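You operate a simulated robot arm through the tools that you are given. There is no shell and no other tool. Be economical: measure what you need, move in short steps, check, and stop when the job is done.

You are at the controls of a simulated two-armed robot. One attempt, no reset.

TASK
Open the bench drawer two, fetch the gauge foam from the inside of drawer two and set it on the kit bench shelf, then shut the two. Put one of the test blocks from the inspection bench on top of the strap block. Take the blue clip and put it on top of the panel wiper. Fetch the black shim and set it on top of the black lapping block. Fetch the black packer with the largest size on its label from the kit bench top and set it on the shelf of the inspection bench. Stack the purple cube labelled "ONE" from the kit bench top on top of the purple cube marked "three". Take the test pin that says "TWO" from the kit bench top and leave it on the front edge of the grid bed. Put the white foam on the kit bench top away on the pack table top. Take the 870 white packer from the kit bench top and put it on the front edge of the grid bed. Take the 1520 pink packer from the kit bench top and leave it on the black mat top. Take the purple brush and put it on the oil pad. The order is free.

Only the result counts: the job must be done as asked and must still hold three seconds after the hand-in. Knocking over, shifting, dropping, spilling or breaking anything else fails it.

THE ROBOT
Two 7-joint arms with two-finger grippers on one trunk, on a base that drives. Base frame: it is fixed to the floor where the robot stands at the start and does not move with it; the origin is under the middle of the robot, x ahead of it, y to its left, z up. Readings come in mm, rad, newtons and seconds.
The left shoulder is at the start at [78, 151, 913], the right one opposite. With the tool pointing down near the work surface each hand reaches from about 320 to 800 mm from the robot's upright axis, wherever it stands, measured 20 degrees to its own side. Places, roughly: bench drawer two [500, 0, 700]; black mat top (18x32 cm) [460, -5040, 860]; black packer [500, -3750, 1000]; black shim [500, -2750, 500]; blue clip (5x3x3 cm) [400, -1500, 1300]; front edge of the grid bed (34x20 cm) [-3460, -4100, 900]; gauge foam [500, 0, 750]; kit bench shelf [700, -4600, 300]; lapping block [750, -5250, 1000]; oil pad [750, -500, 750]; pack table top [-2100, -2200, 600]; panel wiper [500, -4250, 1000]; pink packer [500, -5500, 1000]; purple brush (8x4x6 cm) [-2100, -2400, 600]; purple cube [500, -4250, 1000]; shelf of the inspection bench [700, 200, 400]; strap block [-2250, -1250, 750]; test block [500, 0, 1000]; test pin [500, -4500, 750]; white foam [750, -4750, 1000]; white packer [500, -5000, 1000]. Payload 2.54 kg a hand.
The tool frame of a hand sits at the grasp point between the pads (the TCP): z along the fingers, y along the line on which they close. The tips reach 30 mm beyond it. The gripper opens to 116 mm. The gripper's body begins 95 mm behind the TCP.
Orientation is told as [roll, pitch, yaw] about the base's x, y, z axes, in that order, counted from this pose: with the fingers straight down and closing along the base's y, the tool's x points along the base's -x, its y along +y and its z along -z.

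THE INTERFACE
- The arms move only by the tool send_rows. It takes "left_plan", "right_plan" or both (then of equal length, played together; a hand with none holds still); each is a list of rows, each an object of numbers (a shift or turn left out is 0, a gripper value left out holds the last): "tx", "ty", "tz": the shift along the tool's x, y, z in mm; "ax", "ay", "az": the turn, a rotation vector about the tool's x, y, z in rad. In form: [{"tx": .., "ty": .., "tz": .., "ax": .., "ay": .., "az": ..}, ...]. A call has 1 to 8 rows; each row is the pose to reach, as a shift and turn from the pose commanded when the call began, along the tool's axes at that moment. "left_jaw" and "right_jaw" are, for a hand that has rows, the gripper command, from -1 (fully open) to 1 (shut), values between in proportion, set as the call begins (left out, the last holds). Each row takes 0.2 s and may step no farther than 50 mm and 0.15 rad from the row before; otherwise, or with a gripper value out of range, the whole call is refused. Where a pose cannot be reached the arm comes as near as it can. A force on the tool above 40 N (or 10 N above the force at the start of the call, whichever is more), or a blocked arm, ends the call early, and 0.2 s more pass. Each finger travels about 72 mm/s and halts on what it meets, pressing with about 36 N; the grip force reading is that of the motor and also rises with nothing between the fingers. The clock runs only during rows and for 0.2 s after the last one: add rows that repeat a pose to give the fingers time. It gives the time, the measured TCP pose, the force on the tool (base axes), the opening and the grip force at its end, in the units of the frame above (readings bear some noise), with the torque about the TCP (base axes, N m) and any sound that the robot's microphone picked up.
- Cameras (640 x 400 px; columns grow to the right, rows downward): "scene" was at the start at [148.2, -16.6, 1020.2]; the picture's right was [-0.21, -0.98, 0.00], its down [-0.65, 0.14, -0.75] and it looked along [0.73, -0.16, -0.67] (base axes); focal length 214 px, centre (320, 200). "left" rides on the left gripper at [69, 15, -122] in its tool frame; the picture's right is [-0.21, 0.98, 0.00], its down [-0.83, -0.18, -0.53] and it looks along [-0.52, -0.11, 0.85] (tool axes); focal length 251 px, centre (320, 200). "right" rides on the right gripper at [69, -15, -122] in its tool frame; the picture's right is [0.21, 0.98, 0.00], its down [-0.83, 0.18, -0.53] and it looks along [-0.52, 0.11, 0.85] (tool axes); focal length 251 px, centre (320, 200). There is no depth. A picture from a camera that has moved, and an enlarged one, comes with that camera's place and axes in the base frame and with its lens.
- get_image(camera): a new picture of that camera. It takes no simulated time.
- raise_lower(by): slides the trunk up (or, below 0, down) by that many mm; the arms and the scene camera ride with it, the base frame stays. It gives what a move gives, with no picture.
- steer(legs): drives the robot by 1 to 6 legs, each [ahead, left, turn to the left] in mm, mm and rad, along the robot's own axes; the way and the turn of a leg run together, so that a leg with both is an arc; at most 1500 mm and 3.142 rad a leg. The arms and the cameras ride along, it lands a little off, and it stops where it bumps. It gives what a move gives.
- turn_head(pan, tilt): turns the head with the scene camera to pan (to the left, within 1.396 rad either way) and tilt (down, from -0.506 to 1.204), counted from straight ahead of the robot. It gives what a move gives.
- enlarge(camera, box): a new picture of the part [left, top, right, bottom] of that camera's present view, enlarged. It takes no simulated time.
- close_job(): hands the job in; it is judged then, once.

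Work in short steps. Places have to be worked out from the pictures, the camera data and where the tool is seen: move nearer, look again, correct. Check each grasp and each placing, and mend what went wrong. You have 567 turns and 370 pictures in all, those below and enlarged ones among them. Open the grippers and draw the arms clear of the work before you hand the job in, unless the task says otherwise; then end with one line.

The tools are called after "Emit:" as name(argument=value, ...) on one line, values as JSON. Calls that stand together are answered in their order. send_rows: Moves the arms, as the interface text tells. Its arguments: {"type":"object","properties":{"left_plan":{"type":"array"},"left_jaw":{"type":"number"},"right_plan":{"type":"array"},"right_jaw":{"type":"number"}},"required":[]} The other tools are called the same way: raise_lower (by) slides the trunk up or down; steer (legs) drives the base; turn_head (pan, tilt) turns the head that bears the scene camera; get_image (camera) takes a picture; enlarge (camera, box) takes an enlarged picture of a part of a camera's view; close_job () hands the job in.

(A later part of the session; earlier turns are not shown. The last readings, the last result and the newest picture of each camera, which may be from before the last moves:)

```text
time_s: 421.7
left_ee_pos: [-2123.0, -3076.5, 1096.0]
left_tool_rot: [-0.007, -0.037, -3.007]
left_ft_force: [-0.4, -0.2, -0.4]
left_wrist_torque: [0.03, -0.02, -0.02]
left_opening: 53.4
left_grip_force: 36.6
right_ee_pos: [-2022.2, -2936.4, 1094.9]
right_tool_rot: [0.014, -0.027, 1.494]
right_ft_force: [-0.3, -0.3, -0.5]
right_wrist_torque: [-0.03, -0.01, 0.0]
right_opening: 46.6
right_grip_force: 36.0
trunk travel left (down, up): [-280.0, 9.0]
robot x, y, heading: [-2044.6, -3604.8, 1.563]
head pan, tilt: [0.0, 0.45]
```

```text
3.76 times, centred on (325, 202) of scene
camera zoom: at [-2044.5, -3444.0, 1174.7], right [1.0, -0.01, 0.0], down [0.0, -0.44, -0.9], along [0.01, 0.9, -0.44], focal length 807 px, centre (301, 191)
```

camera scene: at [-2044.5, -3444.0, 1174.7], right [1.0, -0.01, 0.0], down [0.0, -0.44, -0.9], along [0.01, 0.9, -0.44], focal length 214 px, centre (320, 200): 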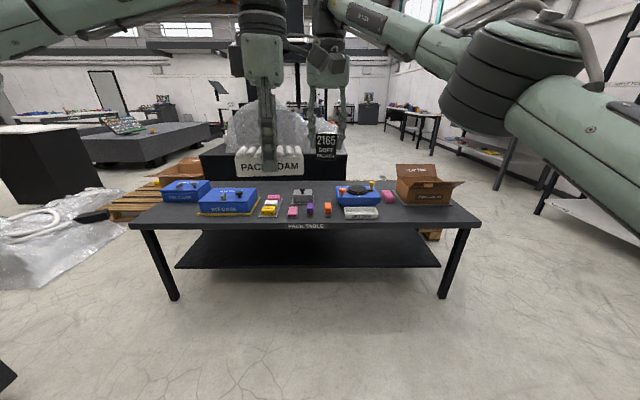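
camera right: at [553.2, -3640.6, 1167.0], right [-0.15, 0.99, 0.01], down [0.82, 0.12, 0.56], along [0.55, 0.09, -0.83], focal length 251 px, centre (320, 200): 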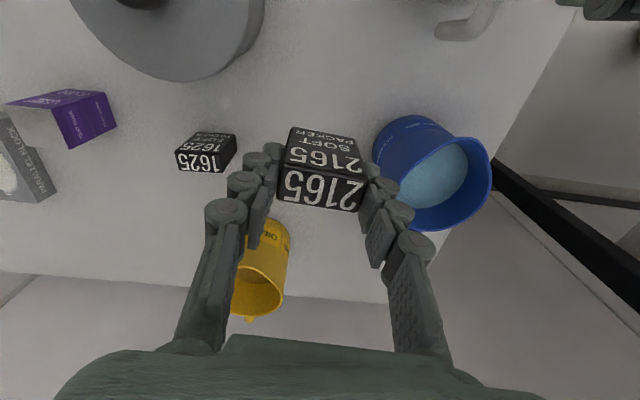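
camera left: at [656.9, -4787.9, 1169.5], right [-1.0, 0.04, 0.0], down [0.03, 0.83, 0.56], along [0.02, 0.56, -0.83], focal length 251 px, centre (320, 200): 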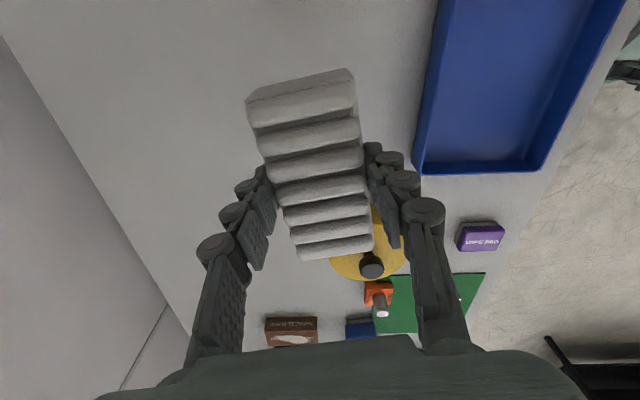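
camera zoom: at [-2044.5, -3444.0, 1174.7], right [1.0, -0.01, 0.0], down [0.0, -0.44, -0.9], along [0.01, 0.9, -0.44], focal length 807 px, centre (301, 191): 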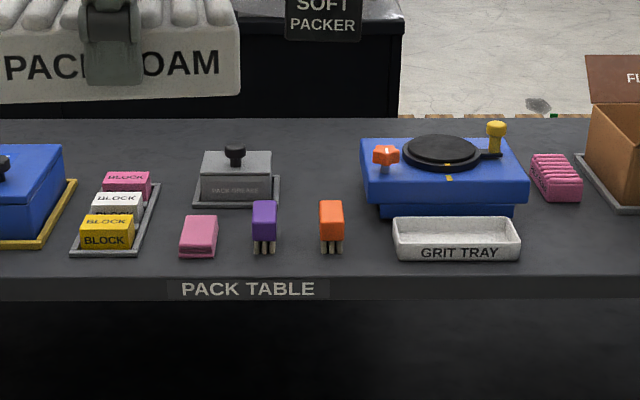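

Free space for the foam is at the table's right front (≈ [-1555, -2450]); the purple brush is at ≈ [-2088, -2455]. I drive to about [-1455, -3000] and lower the trunk to normal.

Emit:
steer(legs=[[0, -590, 0.008], [590, 0, 0]])

Emit:
raise_lower(by=-130)

Emit:
send_rows(right_plan=[{"tx": 40}, {"tx": 80}, {"tx": 120}, {"tx": 150}])

Emit:
turn_head(pan=0.1, tilt=0.75)

Emit:
get_image(camera="scene")

Emit:
get_image(camera="left")

```text
time_s: 430.8
left_ee_pos: [-1535.4, -2487.9, 1094.2]
left_tool_rot: [-0.005, -0.039, -2.992]
left_ft_force: [0.0, 0.2, -0.2]
left_wrist_torque: [0.03, 0.01, -0.03]
left_opening: 53.4
left_grip_force: 36.4
right_ee_pos: [-1435.2, -2347.0, 1095.1]
right_tool_rot: [0.015, -0.027, 1.506]
right_ft_force: [-0.3, 0.3, -0.5]
right_wrist_torque: [-0.03, -0.01, 0.03]
right_opening: 46.8
right_grip_force: 35.7
trunk travel left (down, up): [-280.0, 9.0]
robot x, y, heading: [-1451.9, -3012.5, 1.57]
head pan, tilt: [0.0, 0.45]
```

```text
time_s: 432.4
left_ee_pos: [-1534.3, -2487.6, 964.7]
left_tool_rot: [-0.006, -0.037, -2.993]
left_ft_force: [-0.1, 0.6, 0.7]
left_wrist_torque: [0.03, -0.03, -0.01]
left_opening: 53.3
left_grip_force: 35.7
right_ee_pos: [-1435.4, -2347.9, 966.0]
right_tool_rot: [0.014, -0.026, 1.506]
right_ft_force: [0.1, -0.7, -1.2]
right_wrist_torque: [0.02, 0.02, 0.0]
right_opening: 47.0
right_grip_force: 36.3
trunk travel left (down, up): [-150.0, 139.0]
robot x, y, heading: [-1450.2, -3015.0, 1.574]
head pan, tilt: [0.0, 0.45]
```

```text
time_s: 433.0
left_ee_pos: [-1537.5, -2490.2, 965.5]
left_tool_rot: [-0.001, -0.044, -3.008]
left_ft_force: [-0.8, 0.0, -0.2]
left_wrist_torque: [0.01, -0.15, -0.03]
left_opening: 53.2
left_grip_force: 36.1
right_ee_pos: [-1432.4, -2415.1, 963.8]
right_tool_rot: [0.016, -0.025, 1.494]
right_ft_force: [0.7, 0.5, -0.2]
right_wrist_torque: [-0.04, 0.07, 0.05]
right_opening: 46.8
right_grip_force: 36.2
trunk travel left (down, up): [-150.0, 139.0]
robot x, y, heading: [-1451.4, -3021.5, 1.571]
head pan, tilt: [0.0, 0.45]
stopped in row 3 (left hand): the force on the tool passed its limit at 57 N (the readings are from after the stop); the commanded pose is now the measured one
```

```text
time_s: 433.8
left_ee_pos: [-1536.6, -2491.2, 965.3]
left_tool_rot: [-0.002, -0.044, -3.008]
left_ft_force: [-0.5, 0.4, 1.2]
left_wrist_torque: [0.0, -0.13, -0.03]
left_opening: 53.1
left_grip_force: 35.5
right_ee_pos: [-1432.0, -2413.5, 963.9]
right_tool_rot: [0.016, -0.025, 1.492]
right_ft_force: [0.8, -0.2, -1.8]
right_wrist_torque: [-0.01, 0.09, 0.08]
right_opening: 46.7
right_grip_force: 36.4
trunk travel left (down, up): [-150.0, 139.0]
robot x, y, heading: [-1450.3, -3015.6, 1.569]
head pan, tilt: [0.099, 0.75]
```

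```text
208 pictures are left
camera scene: at [-1460.0, -2863.8, 1018.4], right [1.0, 0.1, 0.0], down [0.07, -0.68, -0.73], along [-0.07, 0.73, -0.68], focal length 214 px, centre (320, 200)
```

scene: 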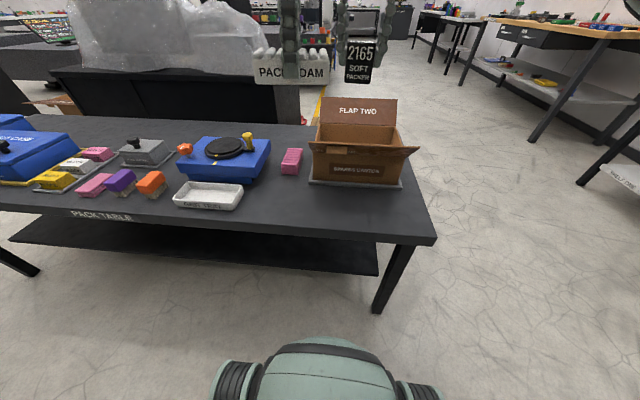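

```text
207 pictures are left
camera left: at [-1460.9, -2495.5, 1084.6], right [-0.08, -1.0, 0.01], down [-0.82, 0.07, 0.57], along [-0.57, 0.04, -0.82], focal length 251 px, centre (320, 200)
```

left: 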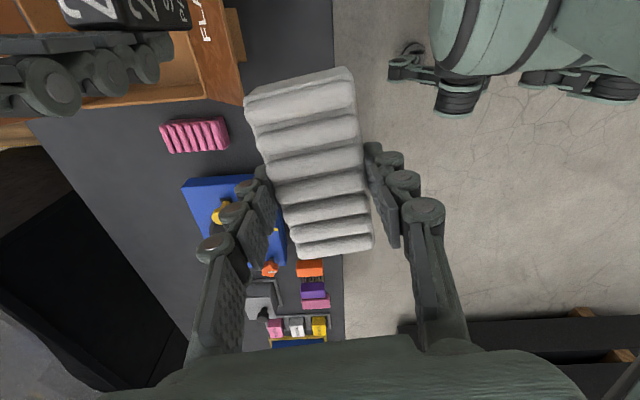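

The two hands brushed (left camera against right hand); nothing dropped. I move the right hand away to the right, then the left forward over the free area.

Emit:
send_rows(right_plan=[{"ty": -40}, {"ty": -80}, {"ty": -120}, {"ty": -150}])

Emit:
send_rows(left_plan=[{"tx": 3, "ty": -25, "tz": 40}, {"tx": 6, "ty": -50, "tz": 80}, {"tx": 6, "ty": -50, "tz": 125}, {"tx": 6, "ty": -50, "tz": 170}, {"tx": 6, "ty": -50, "tz": 215}, {"tx": 6, "ty": -50, "tz": 260}])

Emit:
get_image(camera="left")

Emit:
get_image(camera="scene")

```text
time_s: 434.8
left_ee_pos: [-1536.2, -2490.5, 966.7]
left_tool_rot: [-0.001, -0.043, -3.007]
left_ft_force: [-0.6, 0.0, -0.5]
left_wrist_torque: [-0.01, -0.02, -0.01]
left_opening: 53.6
left_grip_force: 36.2
right_ee_pos: [-1281.3, -2428.2, 962.2]
right_tool_rot: [0.019, -0.024, 1.493]
right_ft_force: [-0.7, -0.1, -0.8]
right_wrist_torque: [-0.04, 0.01, 0.0]
right_opening: 46.5
right_grip_force: 36.1
trunk travel left (down, up): [-150.0, 139.0]
robot x, y, heading: [-1449.9, -3017.3, 1.569]
head pan, tilt: [0.099, 0.75]
```

```text
time_s: 436.2
left_ee_pos: [-1551.1, -2440.7, 706.4]
left_tool_rot: [-0.002, -0.044, -3.008]
left_ft_force: [0.2, 0.4, 0.2]
left_wrist_torque: [-0.01, 0.04, 0.01]
left_opening: 53.3
left_grip_force: 36.3
right_ee_pos: [-1280.5, -2427.2, 961.0]
right_tool_rot: [0.017, -0.025, 1.493]
right_ft_force: [-1.1, 1.0, -0.7]
right_wrist_torque: [0.0, 0.01, 0.04]
right_opening: 46.5
right_grip_force: 35.5
trunk travel left (down, up): [-150.0, 139.0]
robot x, y, heading: [-1452.1, -3016.6, 1.572]
head pan, tilt: [0.099, 0.75]
```

```text
206 pictures are left
camera left: at [-1474.9, -2445.2, 825.4], right [-0.08, -1.0, 0.01], down [-0.82, 0.07, 0.57], along [-0.57, 0.04, -0.82], focal length 251 px, centre (320, 200)
```

left: 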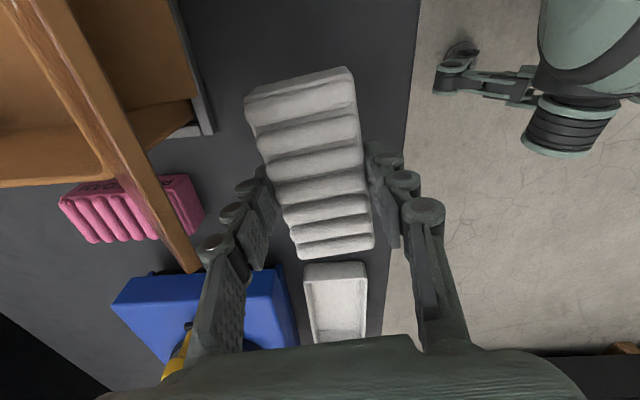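

```text
205 pictures are left
camera scene: at [-1460.0, -2863.7, 1018.4], right [1.0, 0.1, 0.0], down [0.07, -0.68, -0.73], along [-0.07, 0.73, -0.68], focal length 214 px, centre (320, 200)
```

scene: 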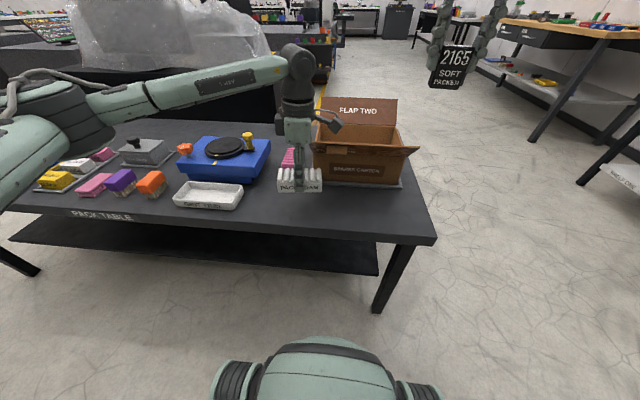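

The carton's flap is close on the far side, so I move 25 mm back toward me before lowering further.

Emit:
send_rows(left_plan=[{"ty": 25}, {"ty": 25, "tz": 30}, {"ty": 25, "tz": 50}, {"ty": 25, "tz": 56}, {"ty": 25, "tz": 61}, {"ty": 25, "tz": 66}, {"ty": 25, "tz": 70}])

Emit:
get_image(camera="left")

```text
time_s: 437.8
left_ee_pos: [-1548.1, -2465.4, 639.2]
left_tool_rot: [-0.006, -0.04, -3.007]
left_ft_force: [-2.6, -1.0, 16.3]
left_wrist_torque: [-0.22, -0.85, -0.08]
left_opening: 53.3
left_grip_force: 35.8
right_ee_pos: [-1281.2, -2427.6, 962.4]
right_tool_rot: [0.016, -0.025, 1.493]
right_ft_force: [-1.1, 0.2, -0.8]
right_wrist_torque: [-0.02, -0.01, -0.01]
right_opening: 46.6
right_grip_force: 36.3
trunk travel left (down, up): [-150.0, 139.0]
robot x, y, heading: [-1452.3, -3015.4, 1.571]
head pan, tilt: [0.099, 0.75]
```

```text
204 pictures are left
camera left: at [-1472.6, -2471.4, 758.3], right [-0.08, -1.0, 0.0], down [-0.82, 0.07, 0.57], along [-0.57, 0.04, -0.82], focal length 251 px, centre (320, 200)
```

left: 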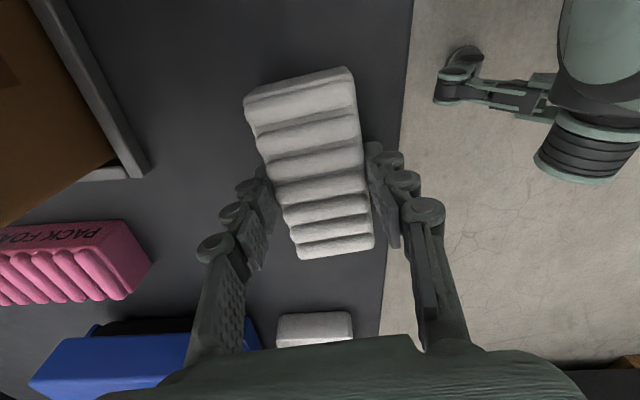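

Contact made. I open and lift off.

Emit:
send_rows(left_plan=[{"tz": -1}, {"tz": -1}, {"tz": -1}, {"tz": -40}, {"tz": -80}, {"tz": -125}, {"tz": -170}], left_jaw=-0.35)

Emit:
get_image(camera="left")

```text
time_s: 439.4
left_ee_pos: [-1539.1, -2464.6, 807.6]
left_tool_rot: [-0.005, -0.043, -3.006]
left_ft_force: [-0.5, 0.6, 0.2]
left_wrist_torque: [-0.01, 0.03, 0.01]
left_opening: 78.7
left_grip_force: 0.1
right_ee_pos: [-1280.7, -2426.5, 961.7]
right_tool_rot: [0.016, -0.024, 1.492]
right_ft_force: [-0.1, 0.4, -1.3]
right_wrist_torque: [-0.01, -0.02, -0.02]
right_opening: 46.8
right_grip_force: 36.2
trunk travel left (down, up): [-150.0, 139.0]
robot x, y, heading: [-1454.1, -3014.1, 1.571]
head pan, tilt: [0.099, 0.75]
```

```text
203 pictures are left
camera left: at [-1464.6, -2470.0, 926.2], right [-0.08, -1.0, 0.01], down [-0.82, 0.07, 0.57], along [-0.57, 0.04, -0.82], focal length 251 px, centre (320, 200)
```

left: 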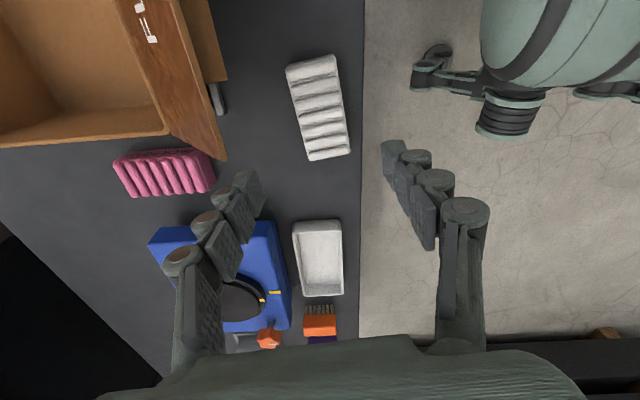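

Foam is on the pack table. Now I turn the left hand back to the standard yaw, raise it, and drive left to the purple brush.

Emit:
send_rows(left_plan=[{"az": 0.15, "tz": -10}, {"az": 0.3, "tz": -20}, {"az": 0.45, "tz": -30}, {"az": 0.6, "tz": -40}, {"az": 0.75, "tz": -50}, {"az": 0.9, "tz": -60}, {"az": 1.05, "tz": -60}, {"az": 1.2, "tz": -60}])

Emit:
send_rows(left_plan=[{"az": 0.13}, {"az": 0.26}, {"az": 0.39}, {"az": 0.505}])

Emit:
steer(legs=[[0, 555, 0]])

Emit:
get_image(camera="left")

Emit:
get_image(camera="scene")

```text
time_s: 441.2
left_ee_pos: [-1538.7, -2465.5, 865.2]
left_tool_rot: [0.04, -0.018, 2.074]
left_ft_force: [0.6, -0.4, -0.5]
left_wrist_torque: [-0.01, -0.04, -0.03]
left_opening: 78.1
left_grip_force: 0.0
right_ee_pos: [-1282.6, -2426.5, 961.0]
right_tool_rot: [0.016, -0.024, 1.492]
right_ft_force: [0.7, 0.2, -0.1]
right_wrist_torque: [0.01, 0.01, -0.02]
right_opening: 46.6
right_grip_force: 35.5
trunk travel left (down, up): [-150.0, 139.0]
robot x, y, heading: [-1450.7, -3016.3, 1.568]
head pan, tilt: [0.099, 0.75]
```

```text
time_s: 442.2
left_ee_pos: [-1537.4, -2466.6, 865.4]
left_tool_rot: [0.045, 0.003, 1.568]
left_ft_force: [0.3, 0.5, 0.3]
left_wrist_torque: [-0.01, 0.03, -0.01]
left_opening: 78.5
left_grip_force: 0.0
right_ee_pos: [-1279.9, -2426.7, 961.1]
right_tool_rot: [0.015, -0.023, 1.491]
right_ft_force: [0.0, 0.6, -1.6]
right_wrist_torque: [-0.03, 0.02, -0.01]
right_opening: 46.8
right_grip_force: 35.8
trunk travel left (down, up): [-150.0, 139.0]
robot x, y, heading: [-1449.8, -3013.7, 1.57]
head pan, tilt: [0.099, 0.75]
```

```text
time_s: 448.1
left_ee_pos: [-2092.4, -2463.1, 865.9]
left_tool_rot: [0.042, 0.003, 1.564]
left_ft_force: [0.1, 0.6, -0.1]
left_wrist_torque: [0.04, -0.01, -0.01]
left_opening: 78.3
left_grip_force: 0.0
right_ee_pos: [-1833.7, -2425.9, 961.5]
right_tool_rot: [0.015, -0.024, 1.484]
right_ft_force: [-0.4, 0.3, -1.1]
right_wrist_torque: [0.01, 0.02, 0.01]
right_opening: 46.7
right_grip_force: 35.6
trunk travel left (down, up): [-150.0, 139.0]
robot x, y, heading: [-2007.8, -3010.6, 1.567]
head pan, tilt: [0.099, 0.75]
```

```text
202 pictures are left
camera left: at [-2101.9, -2530.6, 988.2], right [-0.97, 0.22, 0.04], down [0.21, 0.83, 0.52], along [0.08, 0.52, -0.85], focal length 251 px, centre (320, 200)
```

left: 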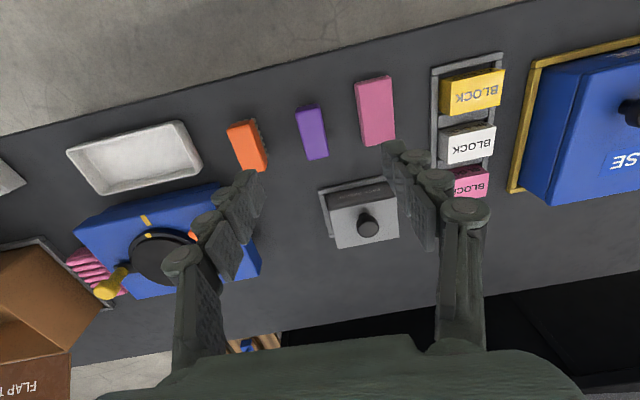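

```text
201 pictures are left
camera scene: at [-2016.5, -2861.3, 1018.4], right [1.0, 0.09, 0.0], down [0.06, -0.68, -0.73], along [-0.07, 0.73, -0.68], focal length 214 px, centre (320, 200)
```

scene: 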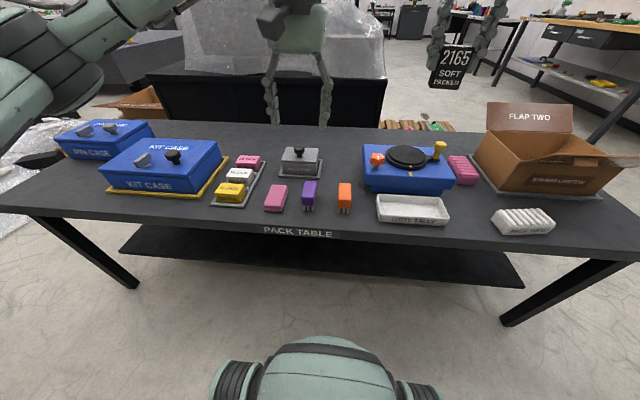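

Brush centre ≈ [-2083, -2433], aligned with y. I align and lower to 720 for a check.

Emit:
send_rows(left_plan=[{"tx": -15, "ty": -5, "tz": 30, "ax": 0.042}, {"tx": -30, "ty": -9, "tz": 70, "ax": 0.042}, {"tx": -30, "ty": -9, "tz": 110, "ax": 0.042}, {"tx": -30, "ty": -9, "tz": 145, "ax": 0.042}], left_jaw=-0.2)

Emit:
get_image(camera="left")

Emit:
enlarge(camera="scene", box=[230, 100, 400, 220])

```text
time_s: 449.1
left_ee_pos: [-2089.1, -2433.1, 717.5]
left_tool_rot: [0.002, 0.004, 1.564]
left_ft_force: [0.2, -0.6, 0.0]
left_wrist_torque: [0.0, 0.02, 0.0]
left_opening: 69.4
left_grip_force: 0.0
right_ee_pos: [-1833.3, -2426.3, 961.5]
right_tool_rot: [0.016, -0.025, 1.484]
right_ft_force: [0.3, -0.4, -0.8]
right_wrist_torque: [0.0, -0.01, 0.03]
right_opening: 46.9
right_grip_force: 36.3
trunk travel left (down, up): [-150.0, 139.0]
robot x, y, heading: [-2008.9, -3012.9, 1.561]
head pan, tilt: [0.099, 0.75]
```

```text
200 pictures are left
camera left: at [-2104.0, -2501.1, 840.4], right [-0.98, 0.22, 0.0], down [0.19, 0.83, 0.53], along [0.12, 0.52, -0.85], focal length 251 px, centre (320, 200)
```

left: 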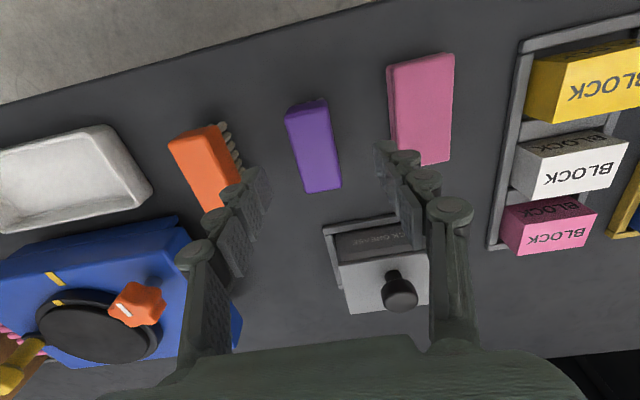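

```text
3.33 times, centred on (315, 160) of scene
camera zoom: at [-2016.5, -2861.2, 1018.4], right [1.0, 0.09, 0.0], down [0.06, -0.68, -0.73], along [-0.07, 0.73, -0.68], focal length 715 px, centre (337, 333)
```

zoom: 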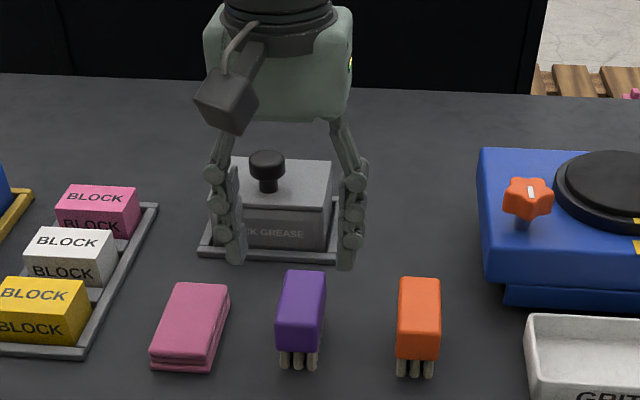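

Alignment is good; I narrow the opening, descend to 648, grip and lift.

Emit:
send_rows(left_plan=[{"tx": 2, "ty": -6, "tz": 25}, {"tx": 2, "ty": -6, "tz": 50}, {"tx": 2, "ty": -6, "tz": 69}, {"tx": 2, "ty": -6, "tz": 69}], left_jaw=0.03)

Emit:
send_rows(left_plan=[{"tz": 0}, {"tz": 0}, {"tz": 0}, {"tz": -40}, {"tz": -80}, {"tz": -125}, {"tz": -170}, {"tz": -215}], left_jaw=1.0)

Emit:
get_image(camera="left")

```text
time_s: 450.1
left_ee_pos: [-2082.3, -2434.9, 650.5]
left_tool_rot: [0.002, 0.003, 1.563]
left_ft_force: [0.1, 0.2, -0.1]
left_wrist_torque: [0.0, 0.04, -0.01]
left_opening: 56.1
left_grip_force: 0.1
right_ee_pos: [-1834.8, -2426.4, 961.0]
right_tool_rot: [0.016, -0.024, 1.483]
right_ft_force: [-0.3, 0.3, -0.4]
right_wrist_torque: [-0.01, 0.01, 0.02]
right_opening: 46.8
right_grip_force: 35.4
trunk travel left (down, up): [-150.0, 139.0]
robot x, y, heading: [-2010.0, -3013.8, 1.561]
head pan, tilt: [0.099, 0.75]
```

```text
time_s: 451.9
left_ee_pos: [-2083.0, -2432.9, 868.0]
left_tool_rot: [0.0, 0.004, 1.563]
left_ft_force: [0.0, 0.0, -0.1]
left_wrist_torque: [0.0, 0.0, 0.01]
left_opening: 33.0
left_grip_force: 35.8
right_ee_pos: [-1834.3, -2425.4, 961.6]
right_tool_rot: [0.016, -0.024, 1.483]
right_ft_force: [-0.2, -0.6, -0.2]
right_wrist_torque: [0.0, 0.01, 0.0]
right_opening: 46.5
right_grip_force: 35.3
trunk travel left (down, up): [-150.0, 139.0]
robot x, y, heading: [-2008.1, -3011.2, 1.561]
head pan, tilt: [0.099, 0.75]
```

```text
198 pictures are left
camera left: at [-2098.3, -2501.4, 989.6], right [-0.97, 0.22, 0.0], down [0.19, 0.83, 0.53], along [0.12, 0.52, -0.85], focal length 251 px, centre (320, 200)
```

left: 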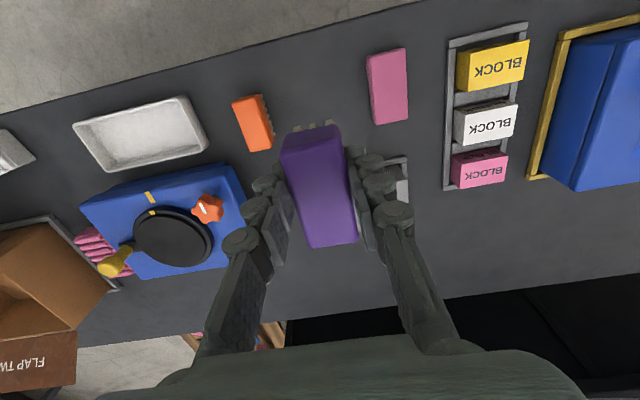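

Brush held. I drive around to the inspection bench's right part.

Emit:
steer(legs=[[-320, 0, 0], [0, 0, -1.561], [1500, 0, 0], [90, 0, 0], [0, 1450, 0], [0, 1430, 0]])

Emit:
turn_head(pan=0.0, tilt=0.5)

Emit:
get_image(camera="scene")

```text
time_s: 492.9
left_ee_pos: [174.5, -376.7, 867.1]
left_tool_rot: [0.003, 0.002, 0.005]
left_ft_force: [0.1, 0.3, -0.3]
left_wrist_torque: [0.01, 0.02, 0.02]
left_opening: 32.7
left_grip_force: 36.2
right_ee_pos: [183.0, -626.5, 961.4]
right_tool_rot: [0.014, -0.025, -0.078]
right_ft_force: [0.4, 0.4, -0.6]
right_wrist_torque: [0.02, 0.02, 0.01]
right_opening: 46.8
right_grip_force: 36.1
trunk travel left (down, up): [-150.0, 139.0]
robot x, y, heading: [-407.1, -459.3, 0.001]
head pan, tilt: [0.099, 0.75]
```

```text
time_s: 493.7
left_ee_pos: [174.3, -378.0, 867.9]
left_tool_rot: [0.002, 0.003, 0.005]
left_ft_force: [0.2, 0.4, -0.7]
left_wrist_torque: [-0.01, -0.04, 0.0]
left_opening: 32.6
left_grip_force: 35.7
right_ee_pos: [183.5, -625.6, 961.1]
right_tool_rot: [0.017, -0.026, -0.074]
right_ft_force: [-0.2, -0.2, -0.6]
right_wrist_torque: [-0.04, -0.01, 0.01]
right_opening: 46.9
right_grip_force: 35.6
trunk travel left (down, up): [-150.0, 139.0]
robot x, y, heading: [-403.2, -459.5, 0.001]
head pan, tilt: [0.0, 0.499]
```

```text
197 pictures are left
camera scene: at [-248.0, -457.4, 1040.3], right [0.0, -1.0, 0.0], down [-0.48, 0.0, -0.88], along [0.88, 0.0, -0.48], focal length 214 px, centre (320, 200)
```

scene: 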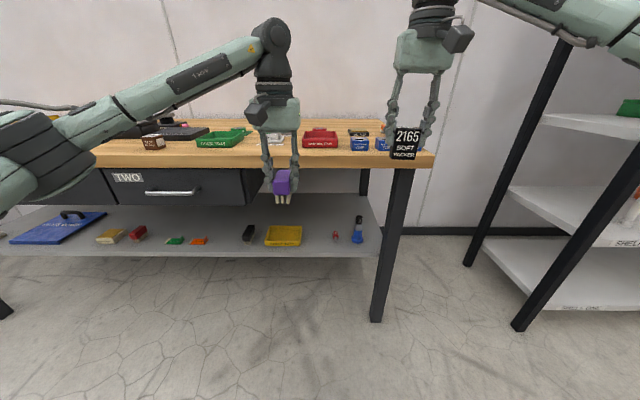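

I'll do the brush first. I look for the oil pad on the bench top by raising the trunk and moving nearer.

Emit:
raise_lower(by=130)

Emit:
steer(legs=[[200, -50, 0]])

Emit:
turn_head(pan=0.0, tilt=0.65)

Emit:
get_image(camera="scene")

Emit:
enlarge(camera="scene", box=[220, 60, 520, 220])

```text
time_s: 495.3
left_ee_pos: [173.9, -377.5, 997.6]
left_tool_rot: [0.002, 0.005, 0.004]
left_ft_force: [-0.1, 0.6, -0.8]
left_wrist_torque: [0.0, 0.03, 0.0]
left_opening: 32.8
left_grip_force: 36.0
right_ee_pos: [184.0, -625.2, 1091.0]
right_tool_rot: [0.016, -0.024, -0.074]
right_ft_force: [0.3, -0.5, -0.8]
right_wrist_torque: [0.0, 0.0, 0.0]
right_opening: 46.8
right_grip_force: 36.0
trunk travel left (down, up): [-280.0, 9.0]
robot x, y, heading: [-408.3, -459.6, 0.004]
head pan, tilt: [0.0, 0.499]
```

```text
time_s: 496.9
left_ee_pos: [372.8, -426.3, 996.1]
left_tool_rot: [0.001, 0.003, 0.005]
left_ft_force: [1.2, 0.2, -0.7]
left_wrist_torque: [0.04, 0.01, -0.03]
left_opening: 32.8
left_grip_force: 35.7
right_ee_pos: [382.8, -675.0, 1090.9]
right_tool_rot: [0.015, -0.024, -0.073]
right_ft_force: [0.3, -0.8, -1.2]
right_wrist_torque: [0.02, 0.02, 0.01]
right_opening: 46.8
right_grip_force: 36.4
trunk travel left (down, up): [-280.0, 9.0]
robot x, y, heading: [-208.4, -508.7, 0.002]
head pan, tilt: [0.0, 0.499]
```

```text
time_s: 497.6
left_ee_pos: [372.6, -425.5, 996.7]
left_tool_rot: [0.002, 0.003, 0.005]
left_ft_force: [-0.7, -0.1, -0.8]
left_wrist_torque: [0.01, -0.01, 0.0]
left_opening: 32.9
left_grip_force: 36.5
right_ee_pos: [382.3, -674.8, 1091.6]
right_tool_rot: [0.016, -0.024, -0.073]
right_ft_force: [-0.5, 0.1, -0.9]
right_wrist_torque: [0.0, -0.05, -0.01]
right_opening: 46.8
right_grip_force: 35.8
trunk travel left (down, up): [-280.0, 9.0]
robot x, y, heading: [-206.4, -511.5, 0.001]
head pan, tilt: [0.0, 0.649]
```

```text
196 pictures are left
camera scene: at [-53.9, -506.4, 1157.0], right [0.0, -1.0, 0.0], down [-0.6, 0.0, -0.8], along [0.8, 0.0, -0.6], focal length 214 px, centre (320, 200)
```

scene: 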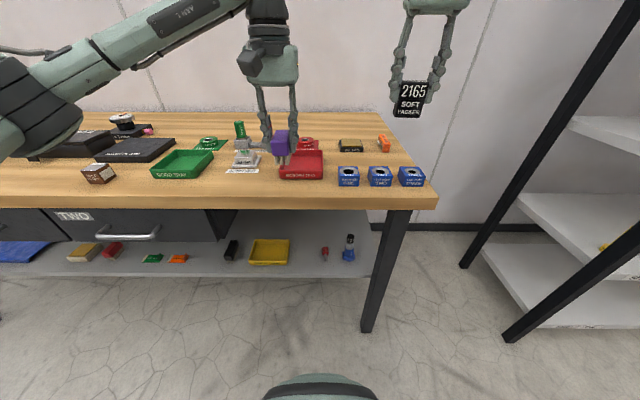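

```text
2.13 times, centred on (370, 140) of scene
camera zoom: at [-53.9, -506.4, 1157.0], right [0.0, -1.0, 0.0], down [-0.6, 0.0, -0.8], along [0.8, 0.0, -0.6], focal length 458 px, centre (213, 328)
```

zoom: 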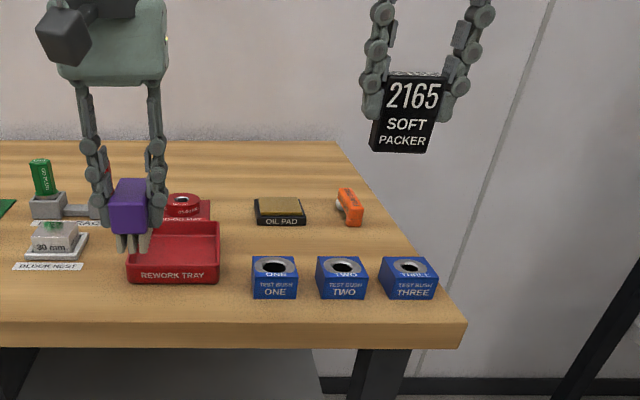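

OIL PAD ≈ [645, -612], about 80×70 mm. I drive to about [-55, -690] and bring the brush above it.

Emit:
steer(legs=[[0, -180, 0], [150, 0, 0]])

Emit:
get_image(camera="left")

Emit:
enlarge(camera="scene", box=[180, 60, 400, 200])

```text
time_s: 500.9
left_ee_pos: [520.7, -607.8, 996.1]
left_tool_rot: [0.001, 0.004, 0.003]
left_ft_force: [0.3, 0.8, -1.0]
left_wrist_torque: [-0.03, -0.01, -0.01]
left_opening: 33.0
left_grip_force: 36.4
right_ee_pos: [531.6, -856.4, 1090.7]
right_tool_rot: [0.015, -0.023, -0.076]
right_ft_force: [0.7, -0.2, -1.3]
right_wrist_torque: [-0.02, 0.05, 0.02]
right_opening: 46.6
right_grip_force: 36.5
trunk travel left (down, up): [-280.0, 9.0]
robot x, y, heading: [-54.4, -688.9, 0.003]
head pan, tilt: [0.0, 0.649]
```

```text
194 pictures are left
camera left: at [452.3, -592.8, 1118.7], right [0.21, 0.98, 0.0], down [0.83, -0.18, 0.53], along [0.52, -0.11, -0.85], focal length 251 px, centre (320, 200)
```

left: 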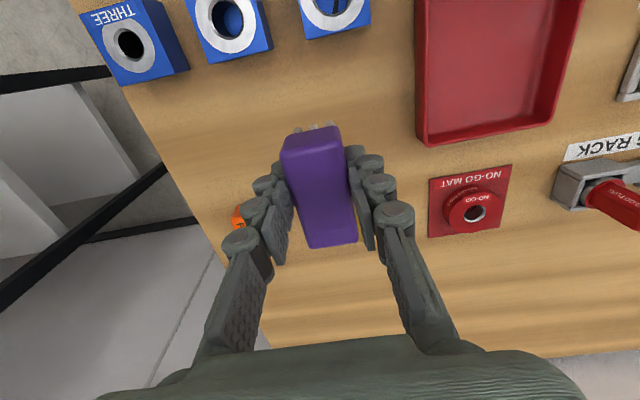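

```text
2.86 times, centred on (290, 130) of scene
camera zoom: at [95.5, -687.6, 1156.8], right [0.0, -1.0, 0.0], down [-0.61, 0.0, -0.8], along [0.8, 0.0, -0.61], focal length 613 px, centre (406, 400)
```

zoom: 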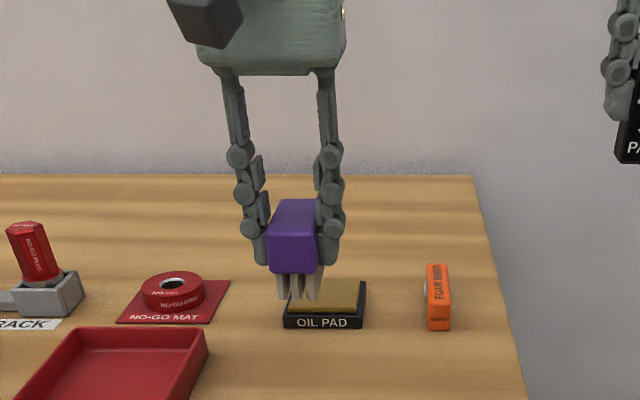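

Pad centre ≈ [630, -610], top ≈ 878. I move the brush over it and lower.

Emit:
send_rows(left_plan=[{"tx": -38}, {"tx": -76}, {"tx": -110, "ty": -2}, {"tx": -110, "ty": -2, "tz": 30}, {"tx": -110, "ty": -2, "tz": 55}])

Emit:
get_image(camera="left")

Emit:
enlarge(camera="scene", box=[180, 60, 400, 200])

```text
time_s: 502.1
left_ee_pos: [630.1, -609.3, 940.0]
left_tool_rot: [0.001, 0.005, 0.005]
left_ft_force: [0.2, 0.3, -0.2]
left_wrist_torque: [-0.01, 0.02, -0.01]
left_opening: 32.7
left_grip_force: 35.8
right_ee_pos: [531.4, -857.1, 1090.9]
right_tool_rot: [0.017, -0.024, -0.076]
right_ft_force: [0.4, 0.4, -1.3]
right_wrist_torque: [0.0, 0.04, -0.02]
right_opening: 46.6
right_grip_force: 35.9
trunk travel left (down, up): [-280.0, 9.0]
robot x, y, heading: [-58.8, -688.3, -0.001]
head pan, tilt: [0.0, 0.649]
```

```text
192 pictures are left
camera left: at [561.6, -594.1, 1062.7], right [0.21, 0.98, 0.0], down [0.83, -0.18, 0.53], along [0.52, -0.11, -0.85], focal length 251 px, centre (320, 200)
```

left: 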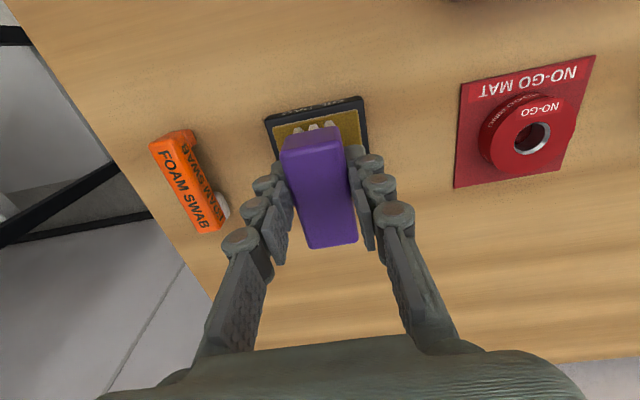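

```text
2.86 times, centred on (290, 130) of scene
camera zoom: at [95.0, -687.6, 1157.0], right [0.0, -1.0, 0.0], down [-0.6, 0.0, -0.8], along [0.8, 0.0, -0.6], focal length 613 px, centre (406, 400)
```

zoom: 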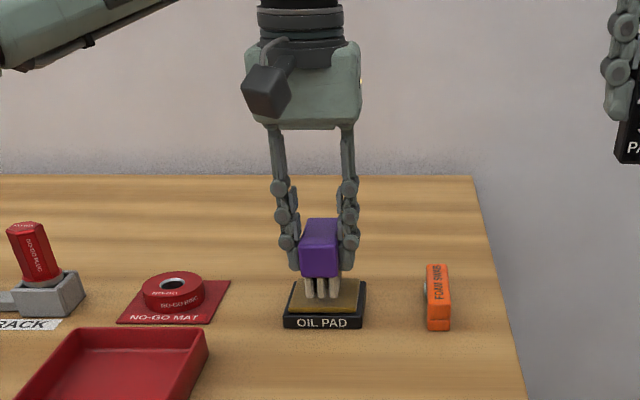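

Bristles line up with the pad. I lower to contact.

Emit:
send_rows(left_plan=[{"tz": 6}, {"tz": 9}, {"tz": 12}, {"tz": 15}, {"tz": 18}])

```text
time_s: 503.3
left_ee_pos: [629.2, -609.5, 930.7]
left_tool_rot: [0.0, -0.005, 0.005]
left_ft_force: [5.0, 3.6, 29.5]
left_wrist_torque: [0.1, -0.16, -0.03]
left_opening: 33.1
left_grip_force: 35.6
right_ee_pos: [528.9, -856.3, 1094.5]
right_tool_rot: [0.017, -0.028, -0.077]
right_ft_force: [0.1, 1.0, 0.2]
right_wrist_torque: [0.01, -0.01, 0.01]
right_opening: 46.9
right_grip_force: 36.1
trunk travel left (down, up): [-280.0, 9.0]
robot x, y, heading: [-57.6, -690.8, 0.005]
head pan, tilt: [0.0, 0.649]
```

Contact. I ease up, open and rise.

Emit:
send_rows(left_plan=[{"tz": -6}, {"tz": -7}])

Emit:
send_rows(left_plan=[{"tz": 0}, {"tz": 0}, {"tz": -40}, {"tz": -80}, {"tz": -110}], left_jaw=0.0)

Emit:
enlarge(camera="scene", box=[180, 60, 400, 200])

Emit:
get_image(camera="left")

```text
time_s: 503.9
left_ee_pos: [629.6, -609.4, 929.4]
left_tool_rot: [0.001, 0.005, 0.003]
left_ft_force: [2.6, 1.9, 7.3]
left_wrist_torque: [0.02, -0.43, 0.07]
left_opening: 32.9
left_grip_force: 35.7
right_ee_pos: [529.5, -855.8, 1091.8]
right_tool_rot: [0.016, -0.025, -0.076]
right_ft_force: [0.9, -0.9, -0.2]
right_wrist_torque: [0.02, 0.04, 0.0]
right_opening: 46.9
right_grip_force: 36.2
trunk travel left (down, up): [-280.0, 9.0]
robot x, y, heading: [-61.4, -685.6, 0.007]
head pan, tilt: [0.0, 0.649]
```

```text
time_s: 505.1
left_ee_pos: [629.9, -610.9, 1041.7]
left_tool_rot: [0.002, 0.004, 0.004]
left_ft_force: [0.6, -1.2, -0.2]
left_wrist_torque: [0.03, -0.01, -0.02]
left_opening: 58.2
left_grip_force: 0.1
right_ee_pos: [529.6, -856.6, 1091.4]
right_tool_rot: [0.015, -0.024, -0.074]
right_ft_force: [-0.6, 0.0, -0.9]
right_wrist_torque: [0.01, 0.01, 0.01]
right_opening: 46.9
right_grip_force: 35.8
trunk travel left (down, up): [-280.0, 9.0]
robot x, y, heading: [-58.1, -689.1, -0.0]
head pan, tilt: [0.0, 0.649]
```

```text
2.86 times, centred on (290, 130) of scene
camera zoom: at [94.4, -687.8, 1157.0], right [0.0, -1.0, 0.0], down [-0.6, 0.0, -0.8], along [0.8, 0.0, -0.6], focal length 613 px, centre (406, 400)
```

zoom: 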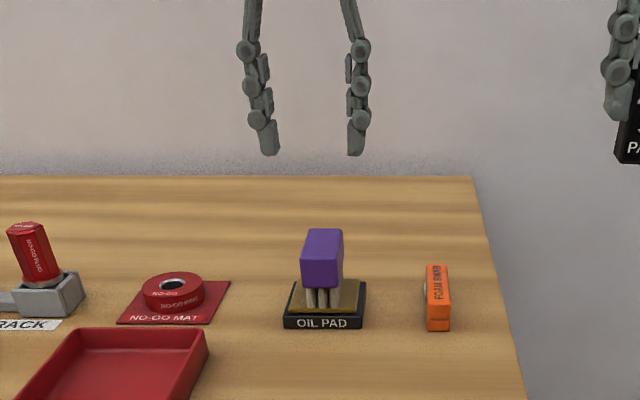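

```text
189 pictures are left
camera left: at [561.0, -595.3, 1164.1], right [0.21, 0.98, 0.0], down [0.83, -0.18, 0.53], along [0.52, -0.11, -0.85], focal length 251 px, centre (320, 200)
```

left: 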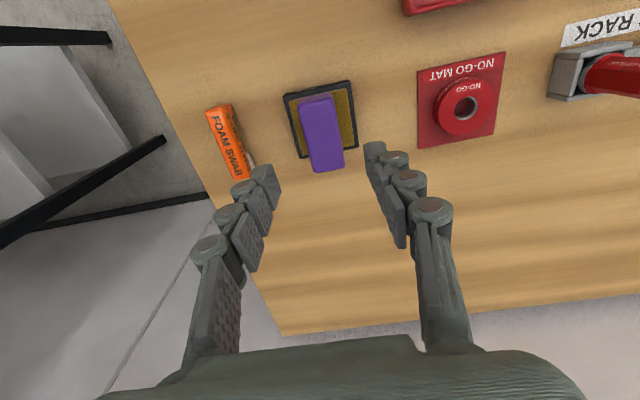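

The brush stands on the oil pad. Last: the 2165 packer onto the inspection bench shelf. I draw the left hand in, back off, move left and lower the trunk.

Emit:
send_rows(left_plan=[{"tx": 45}, {"tx": 90}, {"tx": 135}, {"tx": 180}, {"tx": 200}])

Emit:
steer(legs=[[-255, 0, 0], [0, 350, 0]])

Emit:
raise_lower(by=-150)

Emit:
send_rows(left_plan=[{"tz": -25}, {"tz": -50}, {"tz": -75}, {"tz": -100}, {"tz": -130}, {"tz": -130}, {"tz": -130}, {"tz": -130}], right_plan=[{"tx": 42}, {"tx": 84}, {"tx": 126}, {"tx": 165}, {"tx": 165, "tz": 48}, {"tx": 165, "tz": 96}, {"tx": 165, "tz": 144}, {"tx": 165, "tz": 192}])

Emit:
send_rows(right_plan=[{"tz": 48}, {"tz": 96}, {"tz": 144}, {"tz": 192}, {"tz": 230}])

Emit:
turn_head(pan=-0.15, tilt=0.75)

Emit:
get_image(camera="scene")

```text
time_s: 506.3
left_ee_pos: [429.0, -609.7, 1041.1]
left_tool_rot: [0.002, 0.003, 0.002]
left_ft_force: [-0.5, -0.9, 0.1]
left_wrist_torque: [-0.01, 0.01, 0.01]
left_opening: 57.9
left_grip_force: 0.0
right_ee_pos: [529.9, -857.1, 1092.3]
right_tool_rot: [0.016, -0.023, -0.075]
right_ft_force: [-0.2, -0.7, 0.0]
right_wrist_torque: [-0.01, 0.02, 0.0]
right_opening: 46.6
right_grip_force: 35.9
trunk travel left (down, up): [-280.0, 9.0]
robot x, y, heading: [-59.0, -689.5, 0.002]
head pan, tilt: [0.0, 0.649]
```

```text
time_s: 511.7
left_ee_pos: [177.6, -259.5, 1042.3]
left_tool_rot: [0.001, 0.003, 0.002]
left_ft_force: [0.0, 0.0, 1.1]
left_wrist_torque: [0.02, -0.04, 0.02]
left_opening: 57.9
left_grip_force: 0.1
right_ee_pos: [279.5, -505.7, 1092.5]
right_tool_rot: [0.016, -0.024, -0.074]
right_ft_force: [0.2, 1.0, 0.1]
right_wrist_torque: [-0.03, 0.02, 0.02]
right_opening: 46.6
right_grip_force: 35.3
trunk travel left (down, up): [-280.0, 9.0]
robot x, y, heading: [-308.7, -338.7, 0.005]
head pan, tilt: [0.0, 0.649]
```

```text
time_s: 513.5
left_ee_pos: [176.9, -260.0, 891.0]
left_tool_rot: [0.002, 0.004, 0.005]
left_ft_force: [-0.5, -0.1, 0.0]
left_wrist_torque: [0.01, -0.02, -0.01]
left_opening: 57.9
left_grip_force: 0.0
right_ee_pos: [277.6, -506.2, 942.2]
right_tool_rot: [0.015, -0.024, -0.074]
right_ft_force: [0.1, 0.3, -1.6]
right_wrist_torque: [-0.01, -0.02, -0.01]
right_opening: 46.4
right_grip_force: 36.0
trunk travel left (down, up): [-130.0, 159.0]
robot x, y, heading: [-311.3, -342.7, 0.001]
head pan, tilt: [0.0, 0.649]
```

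```text
time_s: 515.2
left_ee_pos: [178.4, -260.1, 1022.1]
left_tool_rot: [0.0, 0.003, 0.003]
left_ft_force: [0.0, -0.2, 0.9]
left_wrist_torque: [0.0, 0.0, -0.01]
left_opening: 58.1
left_grip_force: 0.1
right_ee_pos: [118.5, -491.8, 746.0]
right_tool_rot: [0.017, -0.027, -0.075]
right_ft_force: [0.0, 0.3, -0.8]
right_wrist_torque: [-0.03, 0.01, 0.01]
right_opening: 46.9
right_grip_force: 36.3
trunk travel left (down, up): [-130.0, 159.0]
robot x, y, heading: [-311.1, -339.0, 0.004]
head pan, tilt: [0.0, 0.649]
```

```text
time_s: 516.5
left_ee_pos: [178.3, -260.5, 1019.9]
left_tool_rot: [0.001, 0.003, 0.005]
left_ft_force: [-0.1, -0.3, -0.5]
left_wrist_torque: [-0.01, 0.0, 0.0]
left_opening: 58.1
left_grip_force: 0.0
right_ee_pos: [125.6, -487.6, 516.5]
right_tool_rot: [0.015, -0.023, -0.076]
right_ft_force: [-0.2, 0.3, -1.2]
right_wrist_torque: [-0.01, -0.04, 0.01]
right_opening: 46.8
right_grip_force: 36.0
trunk travel left (down, up): [-130.0, 159.0]
robot x, y, heading: [-311.2, -334.7, 0.009]
head pan, tilt: [0.0, 0.649]
```

```text
time_s: 517.1
left_ee_pos: [178.1, -261.0, 1020.4]
left_tool_rot: [0.003, 0.004, 0.004]
left_ft_force: [-0.8, -1.2, -0.3]
left_wrist_torque: [0.04, 0.01, -0.01]
left_opening: 58.1
left_grip_force: 0.0
right_ee_pos: [125.0, -487.7, 516.8]
right_tool_rot: [0.016, -0.025, -0.075]
right_ft_force: [1.2, 0.4, -0.5]
right_wrist_torque: [0.0, 0.01, 0.03]
right_opening: 46.7
right_grip_force: 36.3
trunk travel left (down, up): [-130.0, 159.0]
robot x, y, heading: [-310.8, -338.7, 0.005]
head pan, tilt: [-0.15, 0.75]
```

```text
188 pictures are left
camera scene: at [-162.3, -350.1, 998.4], right [-0.15, -0.99, 0.0], down [-0.67, 0.1, -0.73], along [0.72, -0.11, -0.68], focal length 214 px, centre (320, 200)
```

scene: 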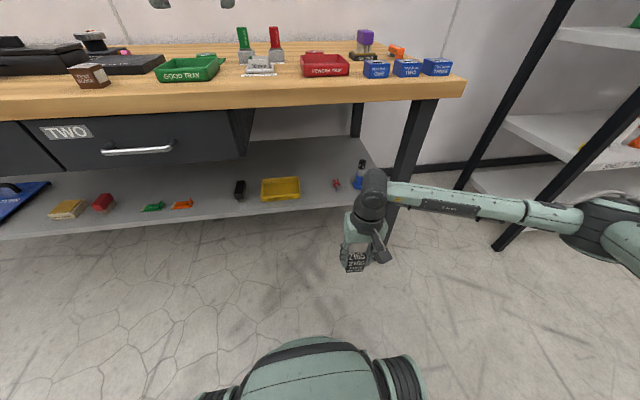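

I shift the packer to y≈-448 and z≈480, then drive in 235 mm.

Emit:
send_rows(right_plan=[{"tx": 2, "ty": 20, "tz": 18}, {"tx": 3, "ty": 40, "tz": 36}])

Emit:
steer(legs=[[235, 0, -0.005]])

Emit:
get_image(camera="right")

Emit:
get_image(camera="scene")

```text
time_s: 517.8
left_ee_pos: [178.3, -260.8, 1021.1]
left_tool_rot: [0.002, 0.003, 0.004]
left_ft_force: [0.7, -0.1, 0.0]
left_wrist_torque: [0.03, 0.01, -0.02]
left_opening: 58.0
left_grip_force: 0.1
right_ee_pos: [126.8, -446.9, 481.4]
right_tool_rot: [0.015, -0.024, -0.074]
right_ft_force: [0.3, -1.2, -0.3]
right_wrist_torque: [-0.01, 0.02, -0.02]
right_opening: 46.7
right_grip_force: 36.0
trunk travel left (down, up): [-130.0, 159.0]
robot x, y, heading: [-309.2, -339.7, 0.001]
head pan, tilt: [-0.15, 0.75]
```

```text
time_s: 519.5
left_ee_pos: [413.1, -262.4, 1022.3]
left_tool_rot: [0.0, 0.003, 0.0]
left_ft_force: [0.9, 0.7, 1.1]
left_wrist_torque: [0.04, 0.02, -0.02]
left_opening: 57.9
left_grip_force: 0.0
right_ee_pos: [358.3, -449.7, 481.2]
right_tool_rot: [0.017, -0.025, -0.081]
right_ft_force: [-0.2, -0.1, -0.7]
right_wrist_torque: [-0.01, 0.02, -0.03]
right_opening: 46.6
right_grip_force: 36.1
trunk travel left (down, up): [-130.0, 159.0]
robot x, y, heading: [-73.7, -339.7, -0.003]
head pan, tilt: [-0.15, 0.75]
```

```text
187 pictures are left
camera right: at [285.9, -460.2, 601.2], right [-0.14, 0.99, 0.01], down [0.82, 0.11, 0.56], along [0.55, 0.08, -0.83], focal length 251 px, centre (320, 200)
```

right: 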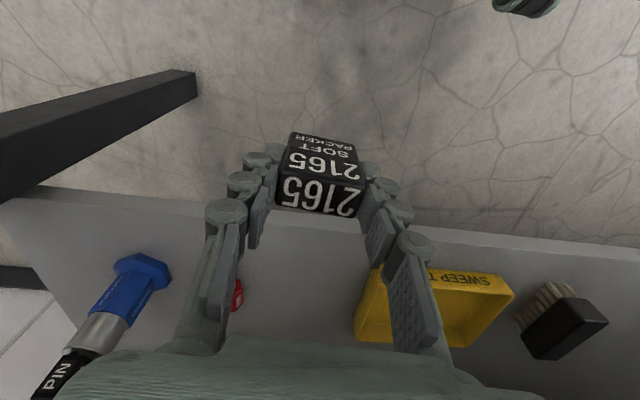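

```text
186 pictures are left
camera scene: at [71.9, -350.7, 998.4], right [-0.15, -0.99, 0.0], down [-0.67, 0.1, -0.73], along [0.72, -0.11, -0.68], focal length 214 px, centre (320, 200)
```

scene: 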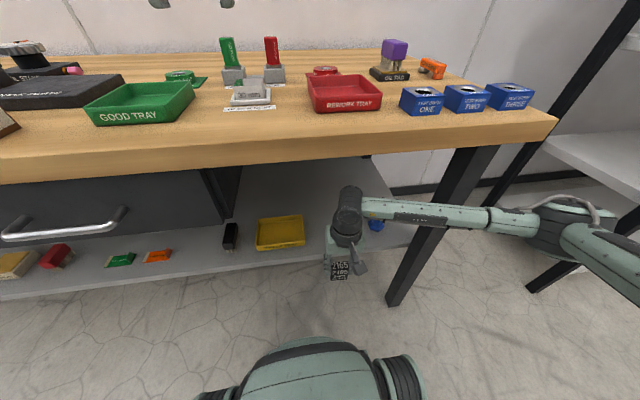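

Space is clear at [496, -450]. I extend the hand over the shelf.

Emit:
send_rows(right_plan=[{"tx": -46, "ty": 4}, {"tx": -92, "ty": 8}, {"tx": -138, "ty": 11}, {"tx": -138, "ty": 11}])

Emit:
get_image(camera="right")

Emit:
enlarge(camera="scene", box=[220, 150, 420, 290])

```text
time_s: 520.5
left_ee_pos: [412.7, -262.4, 1021.4]
left_tool_rot: [0.001, 0.004, 0.0]
left_ft_force: [-0.2, -1.0, -0.3]
left_wrist_torque: [0.02, 0.01, 0.04]
left_opening: 58.0
left_grip_force: 0.1
right_ee_pos: [497.9, -449.3, 483.9]
right_tool_rot: [0.018, -0.025, -0.081]
right_ft_force: [-0.6, -0.1, -0.9]
right_wrist_torque: [0.06, -0.01, 0.0]
right_opening: 46.8
right_grip_force: 36.1
trunk travel left (down, up): [-130.0, 159.0]
robot x, y, heading: [-76.8, -338.5, 0.002]
head pan, tilt: [-0.15, 0.75]
```

```text
185 pictures are left
camera right: at [425.0, -460.6, 604.9], right [-0.14, 0.99, 0.01], down [0.82, 0.11, 0.56], along [0.55, 0.09, -0.83], focal length 251 px, centre (320, 200)
```

right: 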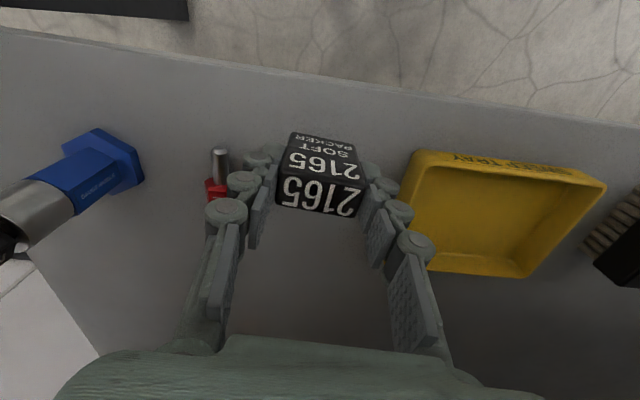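

```text
2.86 times, centred on (320, 220) of scene
camera zoom: at [71.8, -350.7, 998.4], right [-0.15, -0.99, 0.0], down [-0.67, 0.1, -0.73], along [0.72, -0.11, -0.68], focal length 613 px, centre (320, 143)
```

zoom: 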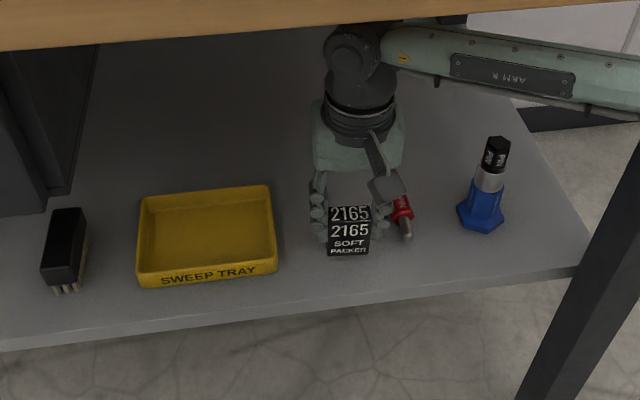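

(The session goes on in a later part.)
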